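You operate a simulated robot arm through the tools that you are given. There is no shell and no other tool.

You are at the controls of a simulated robot arm. One attempt, no reset.

JOB
Wind all the red yarn onto the green spool with the winder.
Fine: spool in the winder's dish, cone on the peg, yarn guide shut, turn the crank; stand the full spool in the basket. Leave the other cones. Set down upright: green spool.

The check looks at the end state, three seconds after you hand in, the way a careful person would. Anything else that was tipped, shoved, dropped, spilled or broken makes it a failure.

ROBOT AND FRAMES
A 7-joint arm with a two-finger parallel gripper, fixed in place. Base frame: the origin is at the foot of the arm, x ahead of it, y to its left, z up; the work surface is at about z = 600. Lengths are in mm, angles in rad, forces in N, time in s.
Its first joint turns from -2.304 to 2.304 rad. Payload 3.91 kg.
The TCP is the grasp point between the finger pads, 30 mm short of the fingertips. In the tool frame z runs along the fingers and y along their closing line. The gripper opens to 110 mm. The fingers are 20 mm wide and 10 mm thick; the gripper's body (48 by 112 mm) begins 55 mm behind the TCP.
Orientation is told as [roll, pitch, yaw] about the base's x, y, z axes, in that order, counted from this pose: with the fingers straight down and closing along the base's y, the tool's x points along the base's -x, its y along +y and its z along -z.

CONTROLS
- The arm moves only by the tool jog_arm. Its argument "plan" is a list of rows, each a list of 3 entries, a list of its own where there are three numbers: the shift along the base's x, y, z in units of 300 mm (1.0 is 300 mm), then the turn, a rotation vector about the base's x, y, z in units of 60 degrees (1.0 is 60 degrees), then the gripper command, from -1 (fully open) to 1 (shut), values between in proportion. In form: [[[x, y, z], [ax, ay, az], jaw], ...]. A call has 1 to 20 rows; each row is the pose to reach, as a shift and turn from the pose commanded when the call began. A call with a number of a shift or a turn outside -1 to 1 is refused whole. Each row takes 0.2 s and may step no farther than 50 mm and 0.15 rad from the row before; otherwise, or with a gripper value out of range, the whole call is refused. A pose out of reach is approached as far as the arm can. The call stops where the force on the tool passes 40 N (or 10 N more than at its start, if that is more) or the arm is blocked; 0.2 s more then pass. The fingers move at their own pace (about 108 mm/s each) and stop on an object; they squeeze with about 37 N. The grip force told is the motor's: it shows also when the fingers shut on nothing. Time passes only in rows, and 0.2 s behind the last, so rows that repeat a pose let the fingers close. It gives the time, the measured TCP pose, the force on the tool (base axes), the opening and the grip force at its end, in the units of the frame above (readings bear some noise), with the torque about the TCP (base axes, N m) and any sound that the robot's microphone picked up, and new pictures: "show" is both (left out), scene, wrist or none.
- Cameras (640 x 400 px; columns grow to the right, rows downward): "scene" is fixed at [400.8, 500.1, 1483.1]; the picture's right is [-0.44, -0.90, 0.00], its down [-0.78, 0.39, -0.49] and it looks along [0.44, -0.22, -0.87] (base axes); focal length 214 px, centre (320, 200). "wrist" rides on the gripper at [72, 17, -103] in the tool frame; the picture's right is [-0.23, 0.97, 0.00], its down [-0.76, -0.18, -0.62] and it looks along [-0.61, -0.14, 0.78] (tool axes); focal length 222 px, centre (320, 200). There is no depth. A picture from a camera that has moved, and an enlarged one, comes with that camera's place and axes in the base frame and with its lens.
- enlarge(camera, box): a new picture of the part [left, top, right, bottom] of that camera's present view, enlarged. The clock stands still meanwhile.
- finish_job(): hands the job in; it is judged then, once.

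Places have to be worked out from the pictures, the camera data and where the tool is seen. Open the gripper and draw the arm clear of the work before you hand the job in, unless the task says otherwise.

The tools are called after "Request:" as a command line: name --argument value ..., lists and objects as JSON in quotes. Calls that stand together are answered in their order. jog_arm: Moves the arm, as the interface text tells. Its arguments: {"type":"object","properties":{"plan":{"type":"array"},"show":{"type":"string","enum":["both","scene","wrist","none"]}},"required":["plan"]} The other tools are called the same way: enlarge (camera, box) takes an enlarged picture of a part of a camera's view; finish_job () hands the job in.

At the start:

```text
time: 0.0
position: [655.4, 358.0, 1193.3]
tcp_rot: [-0.001, -0.002, -0.001]
ft_force: [-0.1, 0.5, -0.9]
wrist_torque: [0.01, -0.02, 0.0]
opening: 110.0
finger_force: 0.1
```

scene: 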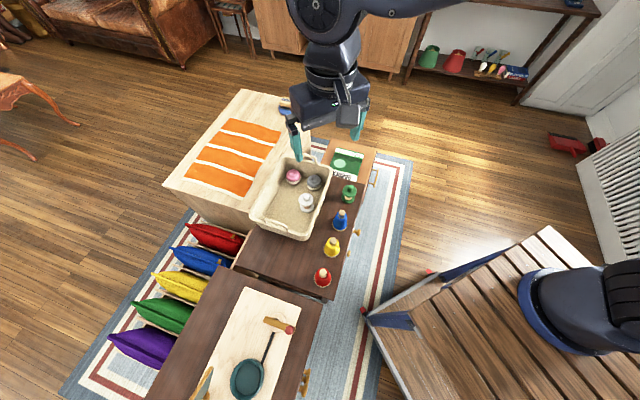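
wrist: 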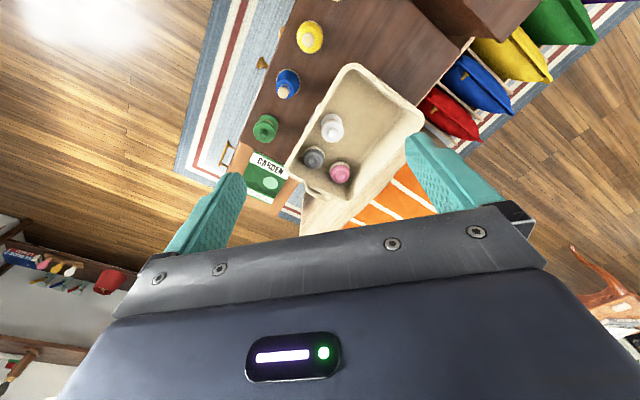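

The scene shows a basket with some cones/spools, a row of coloured cones, and something on a board with a crank that may be the winder. I'll enlarge the views to identify them.

Request:
enlarge --camera "scene" --box '[230, 130, 390, 300]'

Request:
enlarge --camera "scene" --box '[160, 270, 340, 400]'

Request:
enlarge --camera "wrist" --box '[200, 0, 460, 230]'

```text
2.35 times, centred on (310, 215) of scene
camera zoom: at [400.8, 500.1, 1483.1], right [-0.44, -0.9, 0.0], down [-0.78, 0.39, -0.49], along [0.44, -0.22, -0.87], focal length 505 px, centre (344, 165)
```

zoom: 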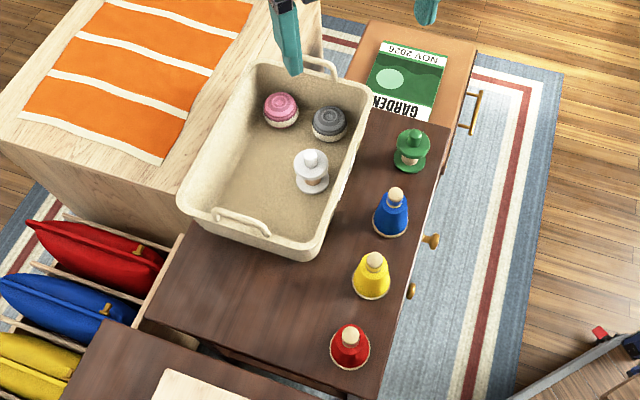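

```text
3.08 times, centred on (250, 335) of scene
camera zoom: at [400.8, 500.1, 1483.1], right [-0.44, -0.9, 0.0], down [-0.78, 0.39, -0.49], along [0.44, -0.22, -0.87], focal length 660 px, centre (535, -215)
```

zoom: 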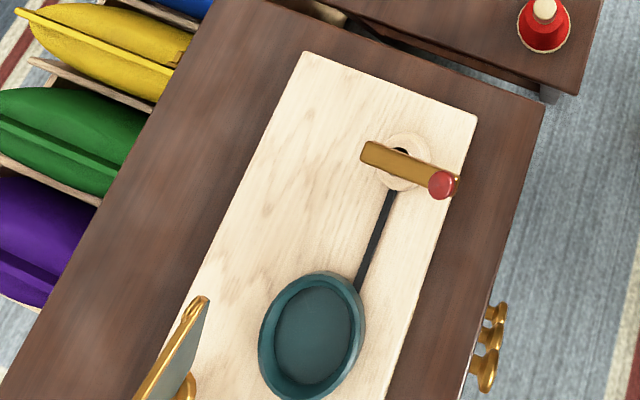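

```text
1.74 times, centred on (330, 115) of wrist
camera zoom: at [581.6, 373.7, 1296.4], right [0.23, 0.97, 0.0], down [0.76, -0.18, 0.62], along [0.61, -0.14, -0.78], focal length 386 px, centre (303, 348)
```

zoom: 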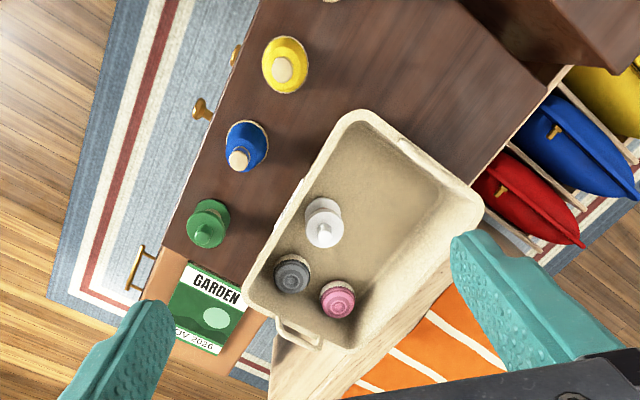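

The winder is on the near table around x≈380, y≈800, partly outside the scene view. I'll move and yaw the arm so the wrist camera looks at it.

Request:
jog_arm --plan '[[[-0.1, 0.025, -0.02], [0, 0, 0.125], -1], [[-0.2, 0.05, -0.05], [0, 0, 0.25], -1], [[-0.3, 0.075, -0.07], [0, 0, 0.375], -1], [[-0.4, 0.1, -0.1], [0, 0, 0.5], -1], [[-0.5, 0.12, -0.12], [0, 0, 0.625], -1], [[-0.6, 0.14, -0.15], [0, 0, 0.75], -1]]' --show "wrist"

```text
time: 1.4
position: [474.6, 399.8, 1146.4]
tcp_rot: [0.001, 0.0, 0.788]
ft_force: [0.3, 0.4, -0.1]
wrist_torque: [-0.02, 0.03, 0.02]
opening: 110.0
finger_force: 0.0
camera wrist: at [410.8, 359.7, 1249.4], right [-0.53, 0.85, 0.0], down [0.66, 0.41, 0.62], along [0.53, 0.33, -0.78], focal length 222 px, centre (320, 200)
```

wrist: 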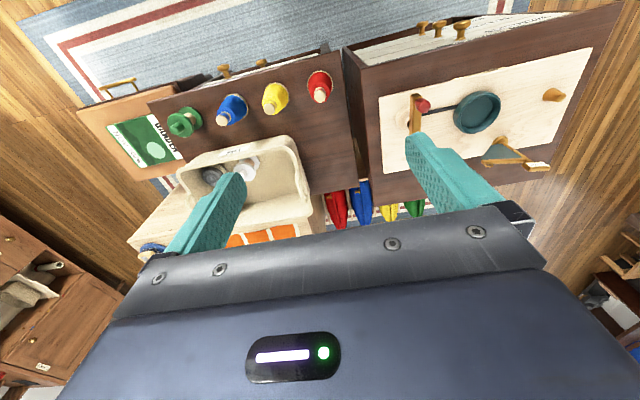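

Now the whole winder is visible: crank (red knob), dish, peg at the far end and guide arm. I'll continue to get a closer view.

Request:
jog_arm --plan '[[[-0.1, 0.025, -0.02], [0, 0, 0.125], -1], [[-0.2, 0.05, -0.05], [0, 0, 0.25], -1], [[-0.3, 0.075, -0.07], [0, 0, 0.375], -1], [[-0.4, 0.1, -0.1], [0, 0, 0.5], -1], [[-0.5, 0.12, -0.12], [0, 0, 0.625], -1], [[-0.6, 0.14, -0.15], [0, 0, 0.75], -1]]' --show "wrist"

```text
time: 2.8
position: [295.1, 442.6, 1101.3]
tcp_rot: [0.001, 0.0, 1.572]
ft_force: [0.7, -0.6, -0.2]
wrist_torque: [0.0, 0.03, 0.01]
opening: 110.4
finger_force: 0.0
camera wrist: at [277.2, 369.3, 1206.0], right [-0.97, 0.23, 0.0], down [0.18, 0.76, 0.62], along [0.14, 0.61, -0.78], focal length 222 px, centre (320, 200)
```

wrist: 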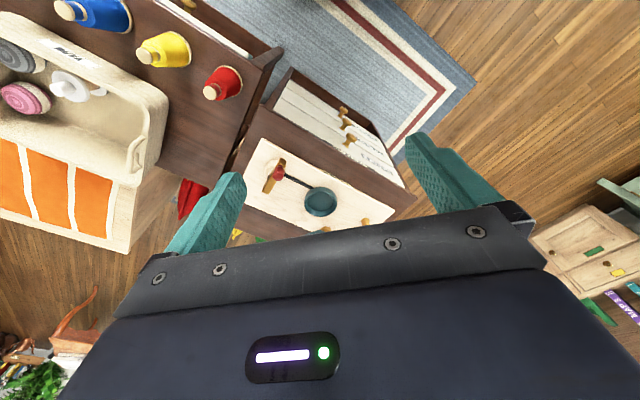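

Triangulating between views puts the winder board at z≈718 with the crank knob near (417,585,810), the dish near (362,740) and the peg around (245,865). I'll move the wrist camera closer above it.

Request:
jog_arm --plan '[[[0.02, 0.12, -0.05], [0, 0, 0], -1], [[0.04, 0.24, -0.1], [0, 0, 0], -1], [[0.06, 0.36, -0.15], [0, 0, 0], -1], [[0.08, 0.48, -0.2], [0, 0, 0], -1], [[0.1, 0.6, -0.25], [0, 0, 0], -1], [[0.12, 0.72, -0.3], [0, 0, 0], -1], [[0.14, 0.84, -0.36], [0, 0, 0], -1], [[0.16, 0.96, -0.42], [0, 0, 0], -1]]' --show "both"

```text
time: 4.6
position: [344.4, 729.7, 978.7]
tcp_rot: [0.0, -0.002, 1.571]
ft_force: [0.7, 0.2, 0.6]
wrist_torque: [0.0, 0.01, 0.0]
opening: 109.7
finger_force: 0.1
camera wrist: at [325.3, 656.5, 1081.8], right [-0.97, 0.23, 0.0], down [0.18, 0.76, 0.62], along [0.14, 0.61, -0.78], focal length 222 px, centre (320, 200)
```

scene: 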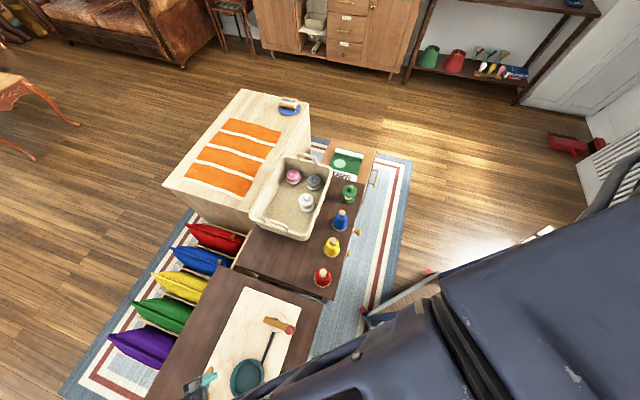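
wrist: 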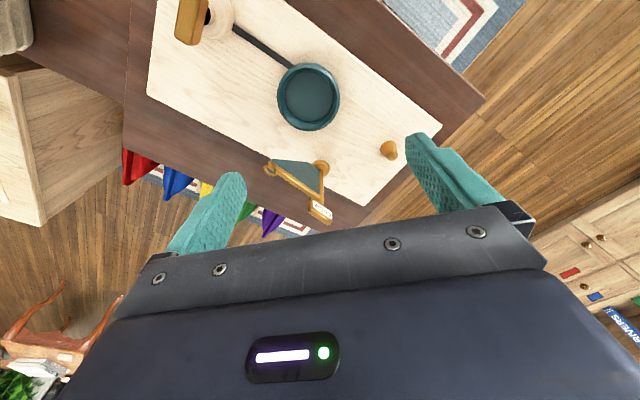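

Request:
enlarge --camera "wrist" --box '[230, 40, 430, 230]'

Request:
enlarge --camera "scene" --box '[170, 280, 330, 400]'

Request:
enlarge --camera "scene" --box '[280, 170, 380, 300]'

```text
2.11 times, centred on (330, 135) of wrist
camera zoom: at [325.3, 656.5, 1081.8], right [-0.97, 0.23, 0.0], down [0.18, 0.76, 0.62], along [0.14, 0.61, -0.78], focal length 468 px, centre (299, 337)
```

zoom: 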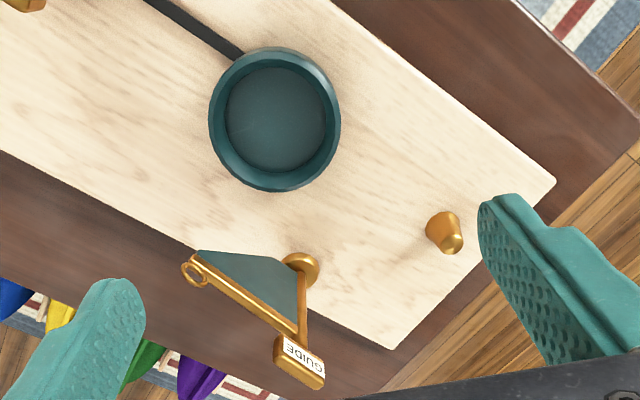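

```text
3.33 times, centred on (250, 340) of scene
camera zoom: at [400.8, 500.1, 1483.1], right [-0.44, -0.9, 0.0], down [-0.78, 0.39, -0.49], along [0.44, -0.22, -0.87], focal length 715 px, centre (553, -267)
```

zoom: 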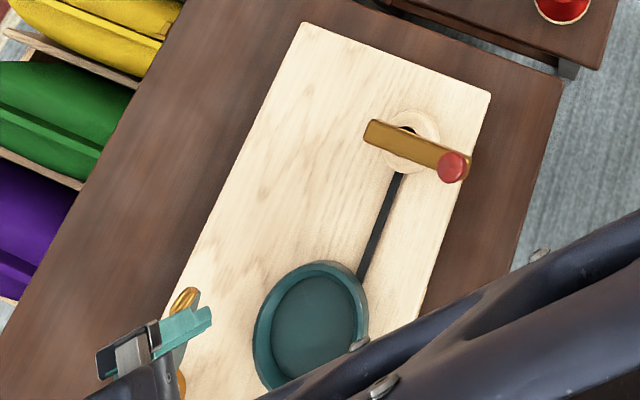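

```text
3.08 times, centred on (330, 235) of scene
camera zoom: at [400.8, 500.1, 1483.1], right [-0.44, -0.9, 0.0], down [-0.78, 0.39, -0.49], along [0.44, -0.22, -0.87], focal length 660 px, centre (289, 92)
```

zoom: 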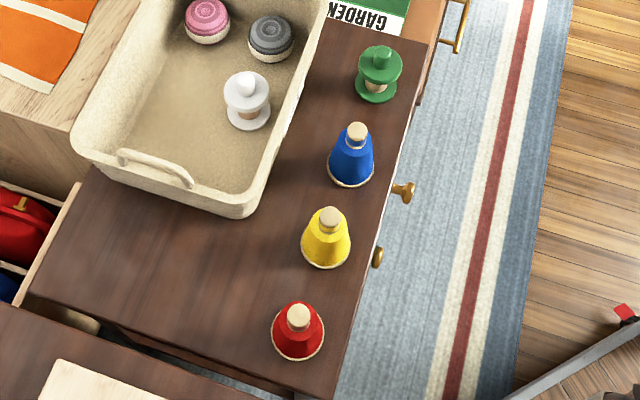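

The dish (≈Ø89) is at ~(360,736), the brass peg at ~(248,851), and the guide post at ~(371,865) with its arm swung open. Next I move back to look closely at the spools and cones.

Request:
jog_arm --plan '[[[0.07, -0.12, 0.0], [0, 0, -0.125], -1], [[0.14, -0.24, 0], [0, 0, -0.25], -1], [[0.21, -0.35, 0], [0, 0, -0.375], -1], [[0.28, -0.47, 0], [0, 0, -0.5], -1], [[0.35, -0.59, 0], [0, 0, -0.625], -1], [[0.42, -0.7, 0], [0, 0, -0.75], -1]]' --show "none"

Request:
jog_arm --plan '[[[0.07, -0.12, -0.03], [0, 0, -0.125], -1], [[0.14, -0.24, -0.06], [0, 0, -0.25], -1], [[0.21, -0.35, -0.09], [0, 0, -0.375], -1], [[0.28, -0.47, -0.13], [0, 0, -0.5], -1], [[0.35, -0.59, -0.16], [0, 0, -0.625], -1], [[0.42, -0.7, -0.2], [0, 0, -0.75], -1]]' --show "both"

```text
time: 6.0
position: [467.2, 520.8, 976.3]
tcp_rot: [-0.001, 0.0, 0.784]
ft_force: [0.2, -0.4, 0.2]
wrist_torque: [-0.02, 0.0, -0.02]
opening: 109.7
finger_force: 0.0
```

```text
time: 7.4
position: [595.7, 310.9, 919.4]
tcp_rot: [0.0, 0.001, 0.001]
ft_force: [-1.6, 0.0, 0.5]
wrist_torque: [0.01, -0.05, -0.03]
opening: 110.1
finger_force: 0.0
camera wrist: at [522.2, 325.9, 1023.0], right [0.23, 0.97, 0.0], down [0.76, -0.18, 0.62], along [0.61, -0.14, -0.78], focal length 222 px, centre (320, 200)
```

scene: 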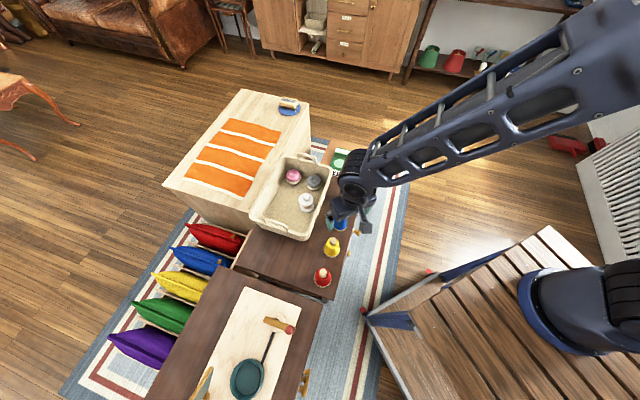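
wrist: 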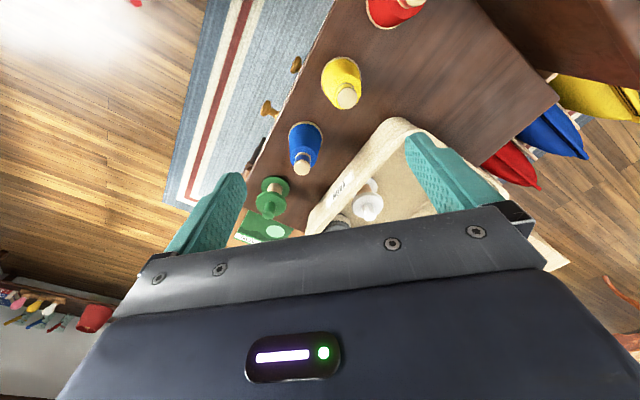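

The green spool stands near (790,154) on the z≈597 surface; yellow triangulates to (599,344). I'll go above the green spool for a close look.

Request:
jog_arm --plan '[[[0.09, -0.075, -0.06], [0, 0, 0], -1], [[0.18, -0.15, -0.12], [0, 0, 0], -1], [[0.28, -0.225, -0.18], [0, 0, 0], -1], [[0.37, -0.3, -0.25], [0, 0, 0], -1], [[0.46, -0.375, -0.32], [0, 0, 0], -1], [[0.55, -0.45, -0.38], [0, 0, 0], -1], [[0.64, -0.52, -0.44], [0, 0, 0], -1]]' --show "wrist"

Request:
enlarge --camera "wrist" --box '[220, 40, 420, 220]'

Request:
enlarge --camera "scene" --box '[270, 140, 400, 270]'

```text
time: 9.0
position: [786.6, 151.1, 787.2]
tcp_rot: [0.0, 0.0, 0.001]
ft_force: [0.2, 0.6, 0.7]
wrist_torque: [-0.06, 0.0, 0.04]
opening: 110.1
finger_force: 0.1
camera wrist: at [712.8, 167.2, 890.8], right [0.23, 0.97, 0.0], down [0.76, -0.18, 0.62], along [0.61, -0.14, -0.78], focal length 222 px, centre (320, 200)
```

wrist: 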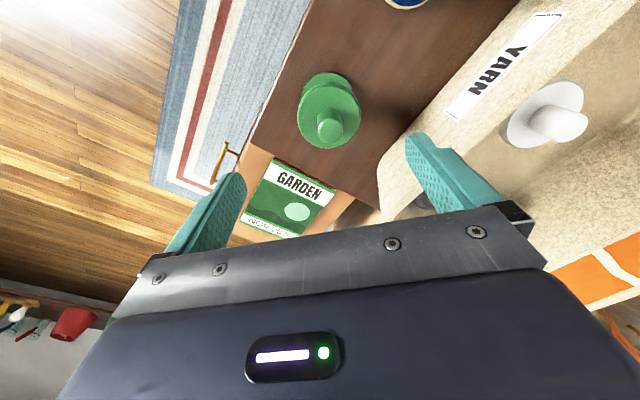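

```text
2.22 times, centred on (320, 130) of wrist
camera zoom: at [712.8, 167.2, 890.8], right [0.23, 0.97, 0.0], down [0.76, -0.18, 0.62], along [0.61, -0.14, -0.78], focal length 494 px, centre (320, 356)
```

zoom: 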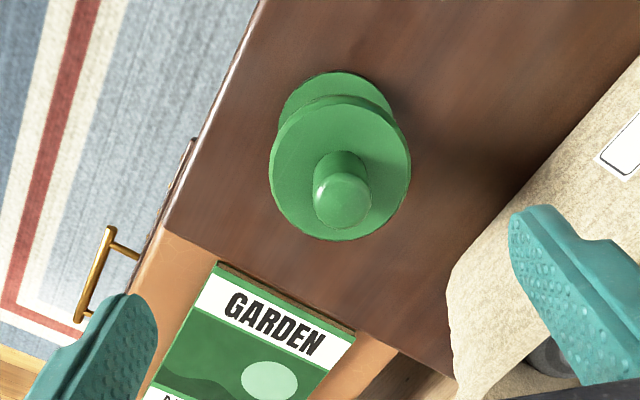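

```text
3.08 times, centred on (335, 205) of scene
camera zoom: at [400.8, 500.1, 1483.1], right [-0.44, -0.9, 0.0], down [-0.78, 0.39, -0.49], along [0.44, -0.22, -0.87], focal length 660 px, centre (274, 185)
```

zoom: 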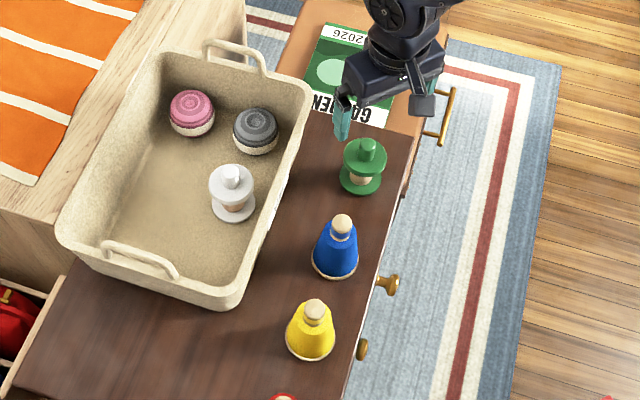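

The spool has a top knob suitable for gripping, centred near (791,158). With the jaws fully open I descend to bring the knob between the fingers and check alignment.

Request:
jog_arm --plan '[[[0.015, 0.025, -0.06], [0, 0, 0], -1], [[0.015, 0.025, -0.13], [0, 0, 0], -1], [[0.015, 0.025, -0.17], [0, 0, 0], -1]]' --show "wrist"

Request:
enlarge --camera "wrist" --box '[220, 90, 420, 230]'

Request:
enlarge --camera "scene" --box '[310, 140, 390, 220]'

```text
time: 9.8
position: [791.7, 161.6, 734.5]
tcp_rot: [0.001, 0.0, 0.001]
ft_force: [0.5, 0.3, 0.2]
wrist_torque: [0.02, -0.01, -0.04]
opening: 110.0
finger_force: 0.1
camera wrist: at [718.3, 177.3, 838.2], right [0.23, 0.97, 0.0], down [0.76, -0.18, 0.62], along [0.61, -0.14, -0.78], focal length 222 px, centre (320, 200)
```

wrist: 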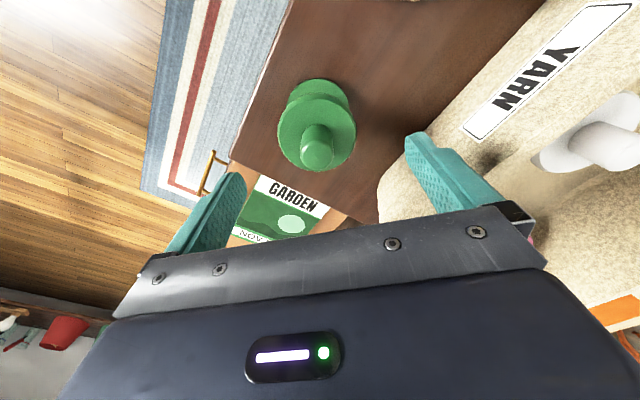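

```text
2.86 times, centred on (320, 160) of wrist
camera zoom: at [718.3, 177.3, 838.2], right [0.23, 0.97, 0.0], down [0.76, -0.18, 0.62], along [0.61, -0.14, -0.78], focal length 635 px, centre (320, 314)
```

zoom: 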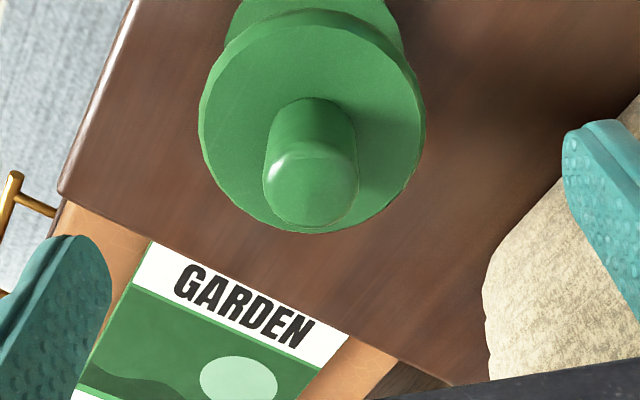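

```text
5.00 times, centred on (350, 180) of scene
camera zoom: at [400.8, 500.1, 1483.1], right [-0.44, -0.9, 0.0], down [-0.78, 0.39, -0.49], along [0.44, -0.22, -0.87], focal length 1072 px, centre (170, 300)
```

zoom: 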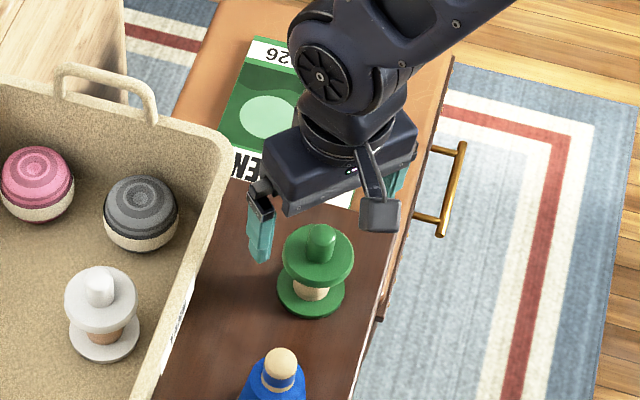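

Triangulating the knob top from the two wrist views gives (793,158,686), with the flange near z≈650. I lower to TCP z≈690 and close on the knob.

Request:
jog_arm --plan '[[[0.005, -0.01, -0.08], [0, 0, 0], -1], [[0.005, -0.01, -0.148], [0, 0, 0], -1], [[0.005, -0.01, -0.148], [0, 0, 0], 1], [[0.005, -0.01, -0.148], [0, 0, 0], 1], [[0.005, -0.01, -0.148], [0, 0, 0], 1], [[0.005, -0.01, -0.148], [0, 0, 0], 1]]' --show "both"

Request:
enlarge --camera "scene" --box '[310, 140, 390, 220]'

```text
time: 11.2
position: [792.6, 158.9, 690.1]
tcp_rot: [0.001, 0.0, 0.0]
ft_force: [0.3, 1.0, 0.2]
wrist_torque: [-0.03, -0.02, 0.0]
opening: 62.9
finger_force: 37.2
camera wrist: at [719.0, 173.6, 792.7], right [0.23, 0.97, 0.0], down [0.76, -0.18, 0.62], along [0.61, -0.14, -0.78], focal length 222 px, centre (320, 200)
```

scene: 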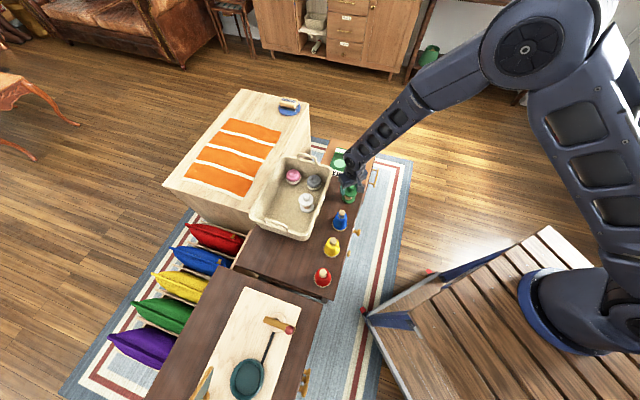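
wrist: 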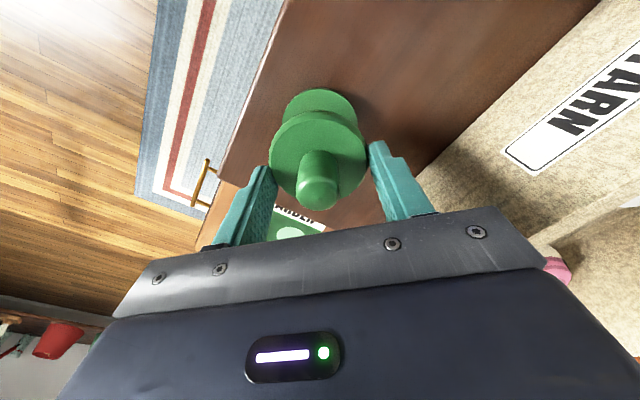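

```text
5.00 times, centred on (350, 180) of scene
camera zoom: at [400.8, 500.1, 1483.1], right [-0.44, -0.9, 0.0], down [-0.78, 0.39, -0.49], along [0.44, -0.22, -0.87], focal length 1072 px, centre (170, 300)
```

zoom: 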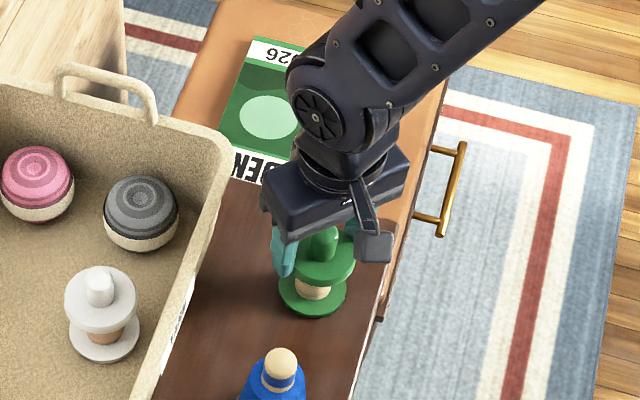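

The jaws stopped at 63 mm, so the fingertips closed on the upper flange rim instead of the knob. I'll open, rise 15 mm, and re-close on the knob.

Request:
jog_arm --plan '[[[0, 0, 0], [0, 0, 0], -0.3], [[0, 0, 0], [0, 0, 0], -0.3], [[0, 0, 0.05], [0, 0, 0], -0.3], [[0, 0, 0.05], [0, 0, 0], 1], [[0, 0, 0.05], [0, 0, 0], 1], [[0, 0, 0.05], [0, 0, 0], 1], [[0, 0, 0.05], [0, 0, 0], 1]]' --show "wrist"

Request:
enlarge --camera "scene" --box '[310, 140, 390, 220]'

```text
time: 12.8
position: [793.4, 157.2, 704.2]
tcp_rot: [0.0, 0.0, 0.0]
ft_force: [0.1, -0.6, 0.9]
wrist_torque: [-0.03, 0.0, 0.02]
opening: 23.1
finger_force: 36.9
camera wrist: at [719.8, 174.0, 807.4], right [0.23, 0.97, 0.0], down [0.76, -0.18, 0.62], along [0.61, -0.14, -0.78], focal length 222 px, centre (320, 200)
```

wrist: 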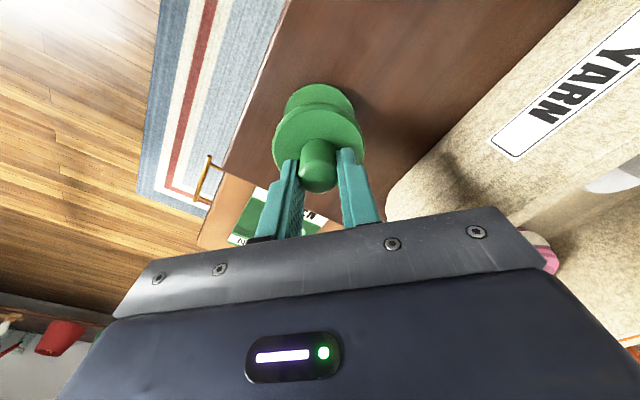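

```text
5.00 times, centred on (350, 180) of scene
camera zoom: at [400.8, 500.1, 1483.1], right [-0.44, -0.9, 0.0], down [-0.78, 0.39, -0.49], along [0.44, -0.22, -0.87], focal length 1072 px, centre (170, 300)
```

zoom: 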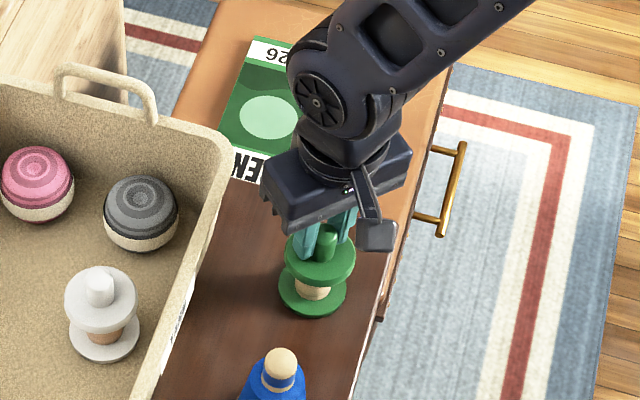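

The grip is now on the knob (23 mm, 37 N). I lift straight up and check the spool comes along upright.

Request:
jog_arm --plan '[[[0, 0, 0.05], [0, 0, 0], 1], [[0, 0, 0.15], [0, 0, 0], 1], [[0, 0, 0.3], [0, 0, 0], 1], [[0, 0, 0.45], [0, 0, 0], 1], [[0, 0, 0.6], [0, 0, 0], 1], [[0, 0, 0.75], [0, 0, 0], 1], [[0, 0, 0.9], [0, 0, 0], 1]]' --show "both"

```text
time: 14.4
position: [792.7, 162.8, 974.4]
tcp_rot: [0.0, 0.002, 0.001]
ft_force: [0.6, -0.5, -1.3]
wrist_torque: [-0.05, 0.03, -0.03]
opening: 22.9
finger_force: 36.8
camera wrist: at [720.2, 177.7, 1078.7], right [0.23, 0.97, 0.0], down [0.76, -0.18, 0.62], along [0.61, -0.14, -0.78], focal length 222 px, centre (320, 200)
```

scene: 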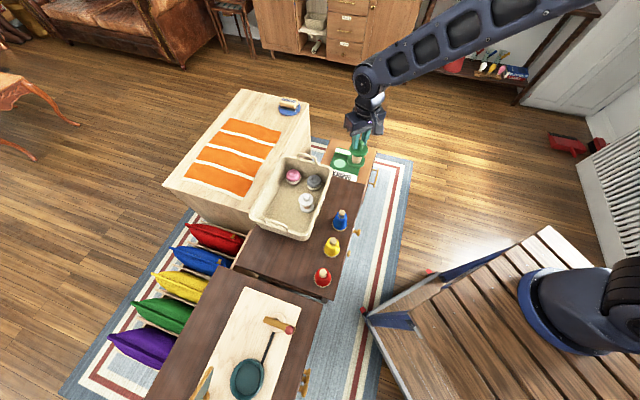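
wrist: 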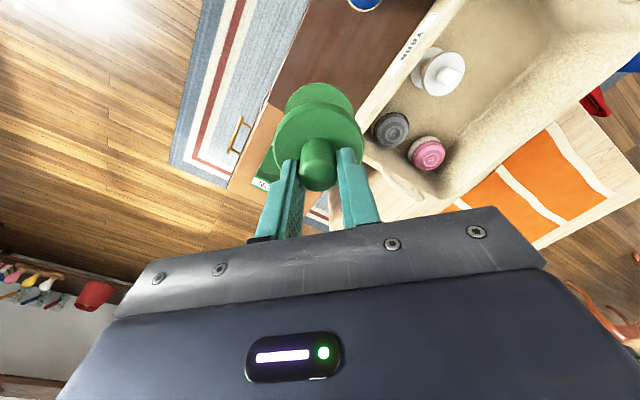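

The spool hangs upright in the grip. I carry it at z≈975 to above the dish while yawing to 90°.

Request:
jog_arm --plan '[[[-0.09, 0.12, 0], [0, 0, 0.09], 1], [[-0.18, 0.24, 0], [0, 0, 0.18], 1], [[-0.27, 0.36, 0], [0, 0, 0.28], 1], [[-0.36, 0.48, 0], [0, 0, 0.375], 1], [[-0.45, 0.6, 0], [0, 0, 0.47], 1], [[-0.54, 0.72, 0], [0, 0, 0.56], 1], [[-0.63, 0.84, 0], [0, 0, 0.66], 1], [[-0.72, 0.96, 0], [0, 0, 0.75], 1]]' --show "none"

Request:
jog_arm --plan '[[[-0.09, 0.12, 0], [0, 0, 0.09], 1], [[-0.18, 0.24, 0], [0, 0, 0.18], 1], [[-0.27, 0.36, 0], [0, 0, 0.28], 1], [[-0.36, 0.48, 0], [0, 0, 0.375], 1], [[-0.45, 0.6, 0], [0, 0, 0.47], 1], [[-0.54, 0.72, 0], [0, 0, 0.56], 1], [[-0.63, 0.84, 0], [0, 0, 0.66], 1], [[-0.72, 0.93, 0], [0, 0, 0.75], 1]]' --show "both"

Request:
enlarge --camera "wrist" --box '[220, 20, 420, 230]'

```text
time: 16.2
position: [578.2, 446.5, 972.0]
tcp_rot: [0.002, -0.001, 0.785]
ft_force: [0.1, -0.8, -1.5]
wrist_torque: [0.03, 0.05, 0.01]
opening: 22.5
finger_force: 37.2
```

```text
time: 18.0
position: [358.4, 724.8, 971.8]
tcp_rot: [0.002, 0.0, 1.572]
ft_force: [0.0, -0.1, -0.2]
wrist_torque: [-0.01, 0.05, -0.01]
opening: 22.6
finger_force: 37.0
camera wrist: at [341.0, 651.2, 1076.5], right [-0.97, 0.23, 0.0], down [0.18, 0.76, 0.62], along [0.14, 0.61, -0.78], focal length 222 px, centre (320, 200)
```

scene: 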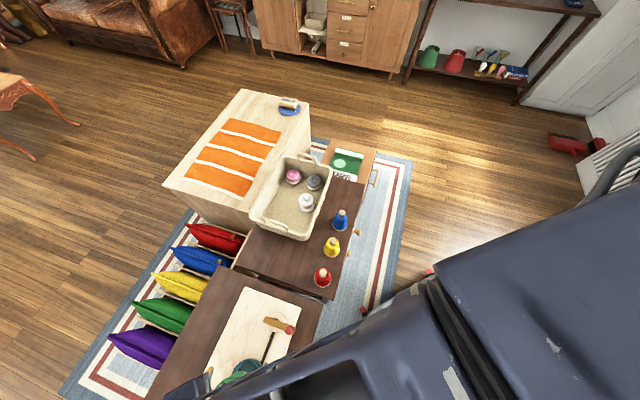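
wrist: 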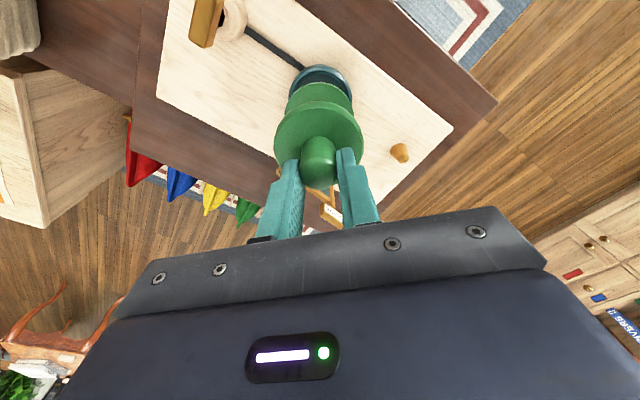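

```text
1.90 times, centred on (320, 125) of wrist
camera zoom: at [341.0, 651.2, 1076.5], right [-0.97, 0.23, 0.0], down [0.18, 0.76, 0.62], along [0.14, 0.61, -0.78], focal length 423 px, centre (320, 343)
```

zoom: 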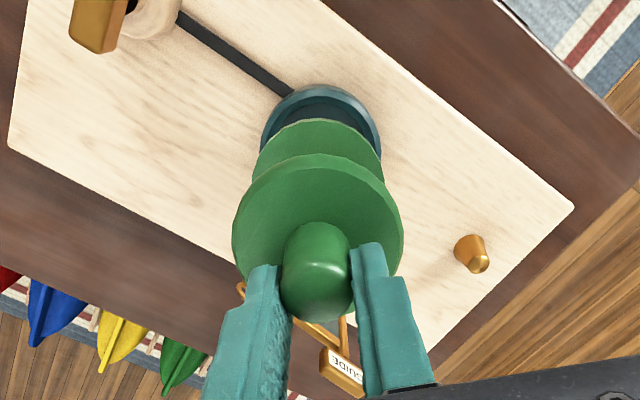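

The spool is above the dish. Before lowering I want a finer look at where the spool axis sits relative to the pads.

Request:
enlarge --camera "wrist" --box '[265, 60, 375, 220]'

Request:
enlarge --camera "scene" --box '[180, 320, 300, 400]'

```text
2.50 times, centred on (320, 140) of wrist
camera zoom: at [341.0, 651.2, 1076.5], right [-0.97, 0.23, 0.0], down [0.18, 0.76, 0.62], along [0.14, 0.61, -0.78], focal length 555 px, centre (320, 350)
```

zoom: 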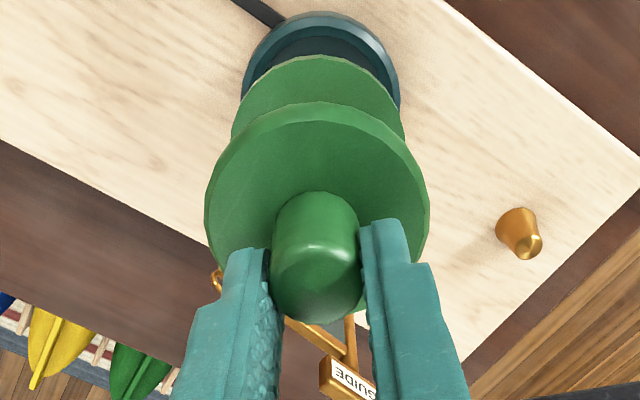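

```text
5.00 times, centred on (240, 360) of scene
camera zoom: at [400.8, 500.1, 1483.1], right [-0.44, -0.9, 0.0], down [-0.78, 0.39, -0.49], along [0.44, -0.22, -0.87], focal length 1072 px, centre (720, -600)
```

zoom: 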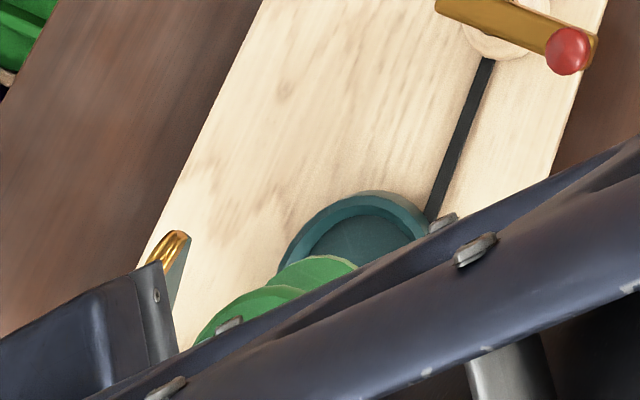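

The analysis puts the spool axis about 5 mm toward the base from the TCP, and the dish centre at about (359.5,736.5). I'll shift +18 mm in y and lower to just above the dish to check.

Request:
jog_arm --plan '[[[0.003, 0.06, -0.1], [0, 0, 0], 1], [[0.003, 0.06, -0.2], [0, 0, 0], 1], [[0.003, 0.06, -0.3], [0, 0, 0], 1], [[0.003, 0.06, -0.36], [0, 0, 0], 1]]' --show "wrist"

Request:
enlarge --camera "wrist" --box '[240, 20, 400, 220]'

Request:
enlarge --camera "scene" --box '[180, 300, 320, 400]'

```text
time: 19.0
position: [362.8, 741.4, 867.2]
tcp_rot: [0.0, 0.001, 1.571]
ft_force: [-0.2, -0.3, -0.8]
wrist_torque: [-0.01, -0.01, 0.05]
opening: 22.7
finger_force: 37.0
camera wrist: at [344.2, 669.3, 970.7], right [-0.97, 0.23, 0.0], down [0.18, 0.76, 0.62], along [0.14, 0.61, -0.78], focal length 222 px, centre (320, 200)
```

wrist: 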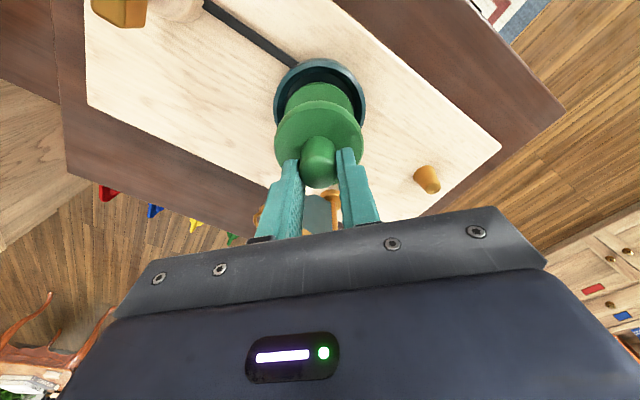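

```text
2.00 times, centred on (320, 120) of wrist
camera zoom: at [344.2, 669.3, 970.7], right [-0.97, 0.23, 0.0], down [0.18, 0.76, 0.62], along [0.14, 0.61, -0.78], focal length 444 px, centre (320, 360)
```

zoom: 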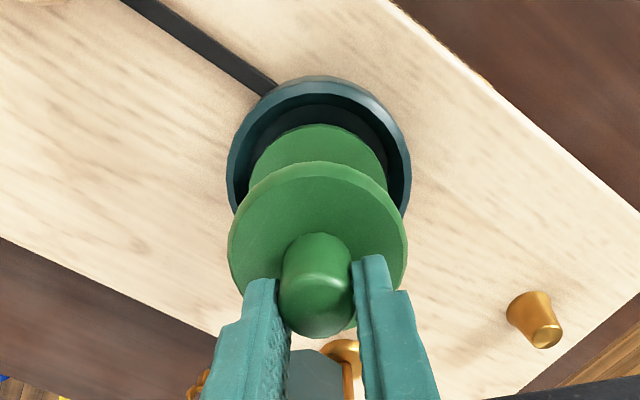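

```text
4.00 times, centred on (250, 350) of scene
camera zoom: at [400.8, 500.1, 1483.1], right [-0.44, -0.9, 0.0], down [-0.78, 0.39, -0.49], along [0.44, -0.22, -0.87], focal length 858 px, centre (600, -400)
```

zoom: 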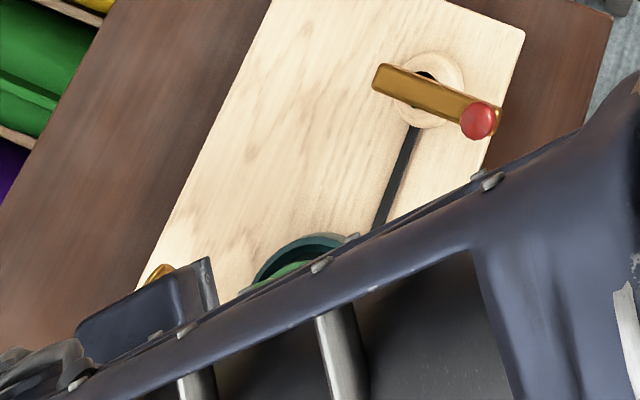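

Alignment is nearly centred; I'll nudge (-1.2,+1.5) mm and lower in steps, watching for contact.

Request:
jog_arm --plan '[[[-0.004, 0.005, -0.03], [0, 0, 0], 1], [[-0.004, 0.005, -0.06], [0, 0, 0], 1], [[-0.004, 0.005, -0.08], [0, 0, 0], 1]]' --show "wrist"

Request:
enlarge --camera "wrist" --box '[240, 20, 400, 220]'

```text
time: 19.8
position: [361.0, 746.1, 848.7]
tcp_rot: [-0.001, -0.004, 1.57]
ft_force: [0.3, -9.7, 11.9]
wrist_torque: [-0.74, -0.14, -0.04]
opening: 22.7
finger_force: 37.1
stopped in row 3: the force on the tool passed its limit at 49 N (the readings are from after the stop); the commanded pose is now the measured one
camera wrist: at [342.4, 672.2, 952.1], right [-0.97, 0.23, 0.0], down [0.18, 0.76, 0.63], along [0.14, 0.61, -0.78], focal length 222 px, centre (320, 200)
```

wrist: 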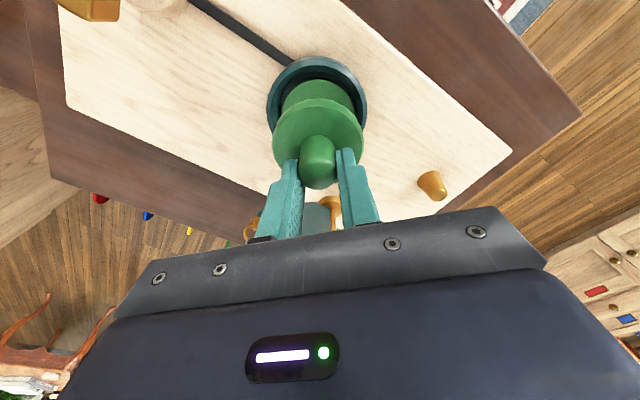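

```text
2.00 times, centred on (320, 120) of wrist
camera zoom: at [342.4, 672.2, 952.1], right [-0.97, 0.23, 0.0], down [0.18, 0.76, 0.63], along [0.14, 0.61, -0.78], focal length 444 px, centre (320, 360)
```

zoom: 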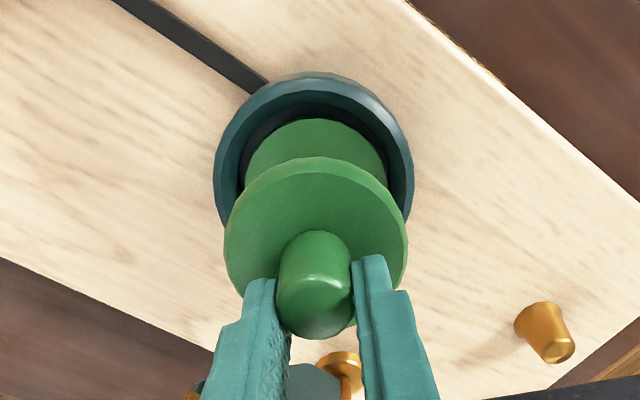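

The stop came with a −y reaction: the rim (recomputed at z≈757, Ø≈85) is touched on its far side, so the spool is about 5 mm too far in +y. I'll rise slightly, shift −5 mm in y, and lower again.

Request:
jog_arm --plan '[[[0, 0, 0.03], [0, 0, 0], 1], [[0.001, -0.017, 0.04], [0, 0, 0], 1], [[0.001, -0.017, 0.04], [0, 0, 0], 1]]' --show "wrist"

Request:
enlarge --camera "wrist" --box '[260, 40, 380, 200]'

```text
time: 20.6
position: [361.5, 742.1, 860.2]
tcp_rot: [-0.002, -0.003, 1.572]
ft_force: [0.4, 0.4, -1.6]
wrist_torque: [0.03, 0.0, -0.01]
opening: 22.8
finger_force: 36.7
camera wrist: at [342.8, 668.1, 963.9], right [-0.97, 0.23, 0.0], down [0.18, 0.76, 0.63], along [0.14, 0.61, -0.78], focal length 222 px, centre (320, 200)
```

wrist: 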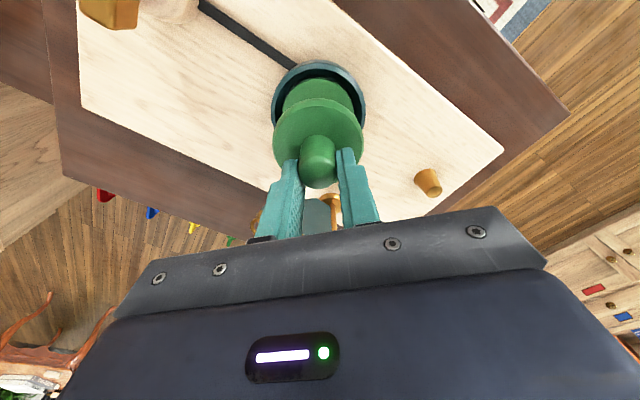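

```text
2.50 times, centred on (320, 120) of wrist
camera zoom: at [342.8, 668.1, 963.9], right [-0.97, 0.23, 0.0], down [0.18, 0.76, 0.63], along [0.14, 0.61, -0.78], focal length 555 px, centre (320, 400)
```

zoom: 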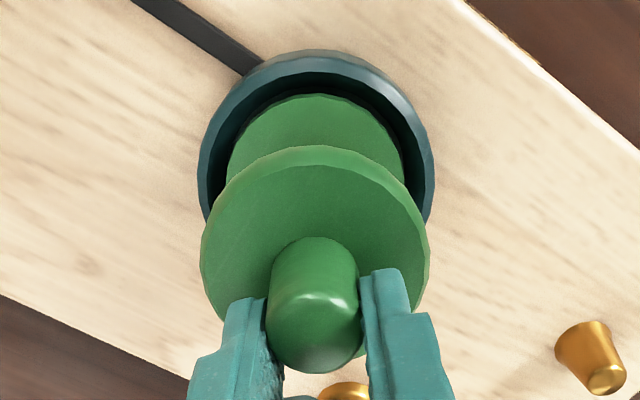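

Now the flange and dish rim are concentric in both directions. I lower straight down with force watch.

Request:
jog_arm --plan '[[[0, 0, -0.015], [0, 0, 0], 1], [[0, 0, -0.03], [0, 0, 0], 1], [[0, 0, -0.04], [0, 0, 0], 1], [[0, 0, -0.05], [0, 0, 0], 1], [[0, 0, -0.06], [0, 0, 0], 1], [[0, 0, -0.07], [0, 0, 0], 1], [[0, 0, -0.08], [0, 0, 0], 1], [[0, 0, -0.09], [0, 0, 0], 1]]' --show "wrist"

Request:
enlarge --camera "wrist" --box '[260, 40, 380, 200]'

```text
time: 21.7
position: [360.9, 743.2, 848.1]
tcp_rot: [-0.002, -0.008, 1.572]
ft_force: [1.3, 0.4, 10.2]
wrist_torque: [0.25, -0.09, 0.0]
opening: 22.5
finger_force: 37.2
stopped in row 5: the force on the tool passed its limit at 44 N (the readings are from after the stop); the commanded pose is now the measured one
camera wrist: at [342.7, 668.4, 951.6], right [-0.97, 0.23, 0.0], down [0.18, 0.76, 0.63], along [0.15, 0.61, -0.78], focal length 222 px, centre (320, 200)
```

wrist: 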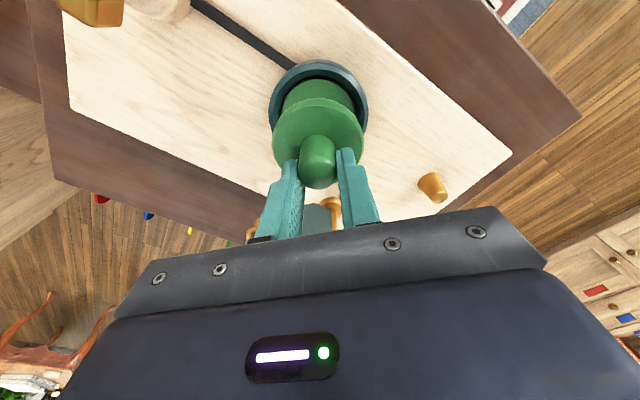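

```text
2.50 times, centred on (320, 120) of wrist
camera zoom: at [342.7, 668.4, 951.6], right [-0.97, 0.23, 0.0], down [0.18, 0.76, 0.63], along [0.15, 0.61, -0.78], focal length 555 px, centre (320, 400)
```

zoom: 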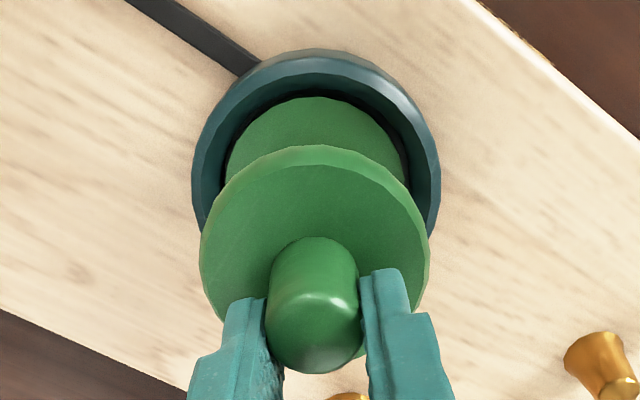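

Contact now is purely vertical at the same height (z≈848), so the spool is seated on the dish floor. I release and rise to verify.

Request:
jog_arm --plan '[[[0, 0, 0.003], [0, 0, 0], 1], [[0, 0, 0.003], [0, 0, 0], 0.2], [[0, 0, 0.003], [0, 0, 0], 0.2], [[0, 0, 0.06], [0, 0, 0], 0.2], [[0, 0, 0.2], [0, 0, 0], -0.2], [[0, 0, 0.35], [0, 0, 0], -0.2], [[0, 0, 0.45], [0, 0, 0], -0.2]]' --show "both"

Request:
enlarge --camera "wrist" --box '[240, 40, 420, 220]'

```text
time: 23.3
position: [360.6, 741.0, 980.7]
tcp_rot: [-0.003, -0.007, 1.57]
ft_force: [0.4, -0.2, 0.2]
wrist_torque: [-0.04, 0.02, -0.05]
opening: 65.9
finger_force: 0.1
camera wrist: at [340.9, 667.7, 1084.1], right [-0.97, 0.23, 0.0], down [0.18, 0.76, 0.63], along [0.14, 0.61, -0.78], focal length 222 px, centre (320, 200)
```

scene: 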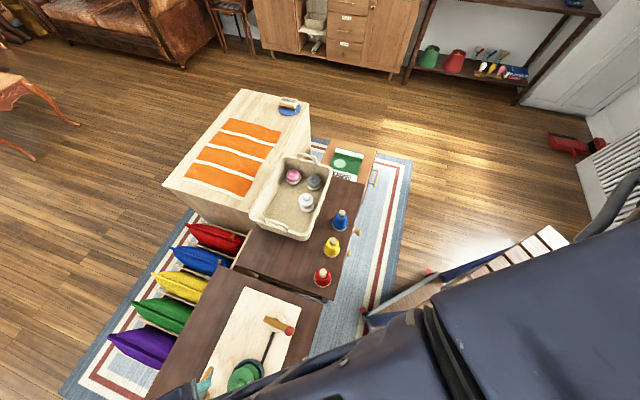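
wrist: 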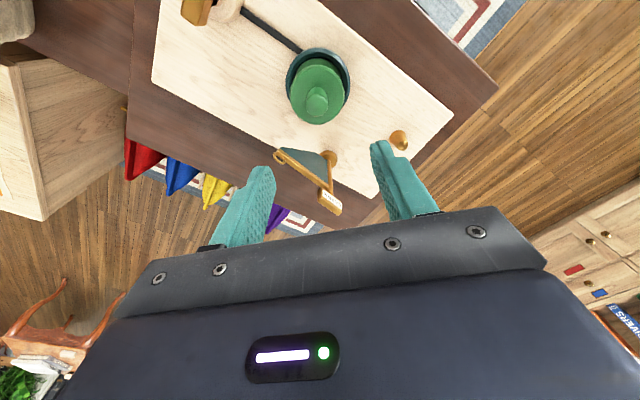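

```text
2.22 times, centred on (330, 130) of wrist
camera zoom: at [340.9, 667.7, 1084.1], right [-0.97, 0.23, 0.0], down [0.18, 0.76, 0.63], along [0.14, 0.61, -0.78], focal length 494 px, centre (298, 356)
```

zoom: 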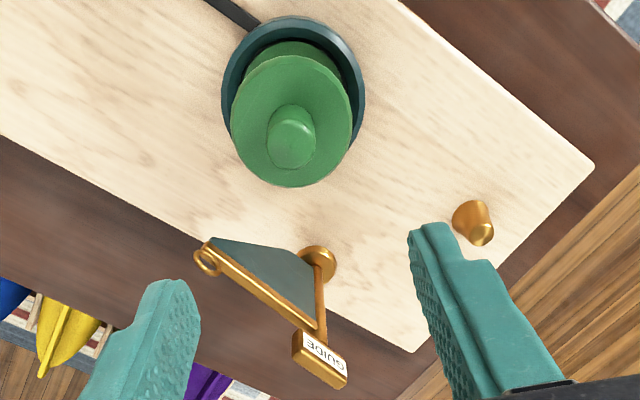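

The spool sits squarely in the dish. Next I go for the red cone near (515,435): travel high, then look from above it.

Request:
jog_arm --plan '[[[0.07, -0.13, 0.0], [0, 0, 0], -0.2], [[0.14, -0.26, 0], [0, 0, 0], -0.2], [[0.21, -0.39, 0], [0, 0, 0], -0.2], [[0.28, -0.52, 0], [0, 0, 0], -0.2], [[0.35, -0.65, 0], [0, 0, 0], -0.2], [[0.42, -0.78, 0], [0, 0, 0], -0.2], [[0.48, -0.9, 0], [0, 0, 0], -0.2], [[0.52, -1.0, -0.1], [0, 0, 0], -0.2], [[0.52, -1.0, -0.25], [0, 0, 0], -0.2], [[0.52, -1.0, -0.4], [0, 0, 0], -0.2]]' --show "both"

Request:
enlarge --camera "wrist" --box '[220, 20, 420, 220]'

```text
time: 25.5
position: [516.5, 442.1, 859.7]
tcp_rot: [-0.002, -0.009, 1.571]
ft_force: [-0.7, 0.4, 0.6]
wrist_torque: [0.01, -0.04, -0.01]
opening: 65.8
finger_force: 0.1
camera wrist: at [499.0, 368.0, 962.3], right [-0.97, 0.23, 0.0], down [0.18, 0.76, 0.63], along [0.14, 0.61, -0.78], focal length 222 px, centre (320, 200)
```

scene: 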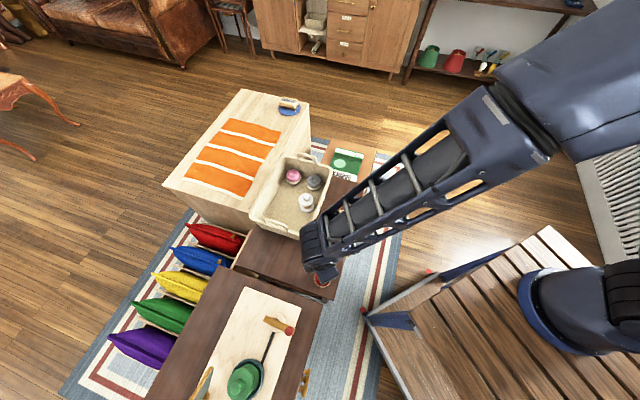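
wrist: 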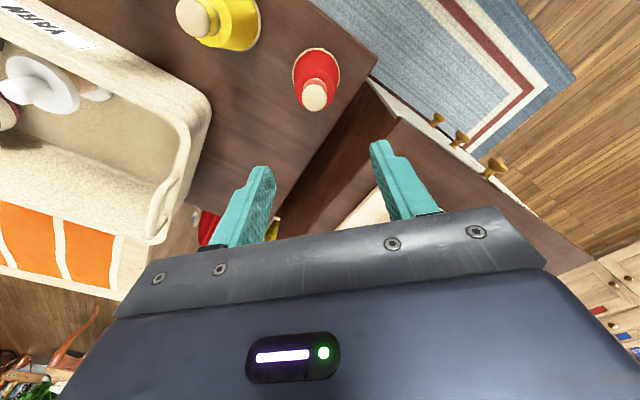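

```text
2.00 times, centred on (320, 120) of wrist
camera zoom: at [499.0, 368.0, 962.3], right [-0.97, 0.23, 0.0], down [0.18, 0.76, 0.63], along [0.14, 0.61, -0.78], focal length 444 px, centre (320, 360)
```

zoom: 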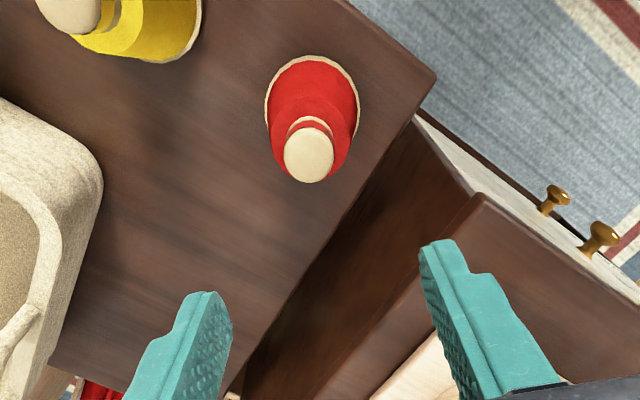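

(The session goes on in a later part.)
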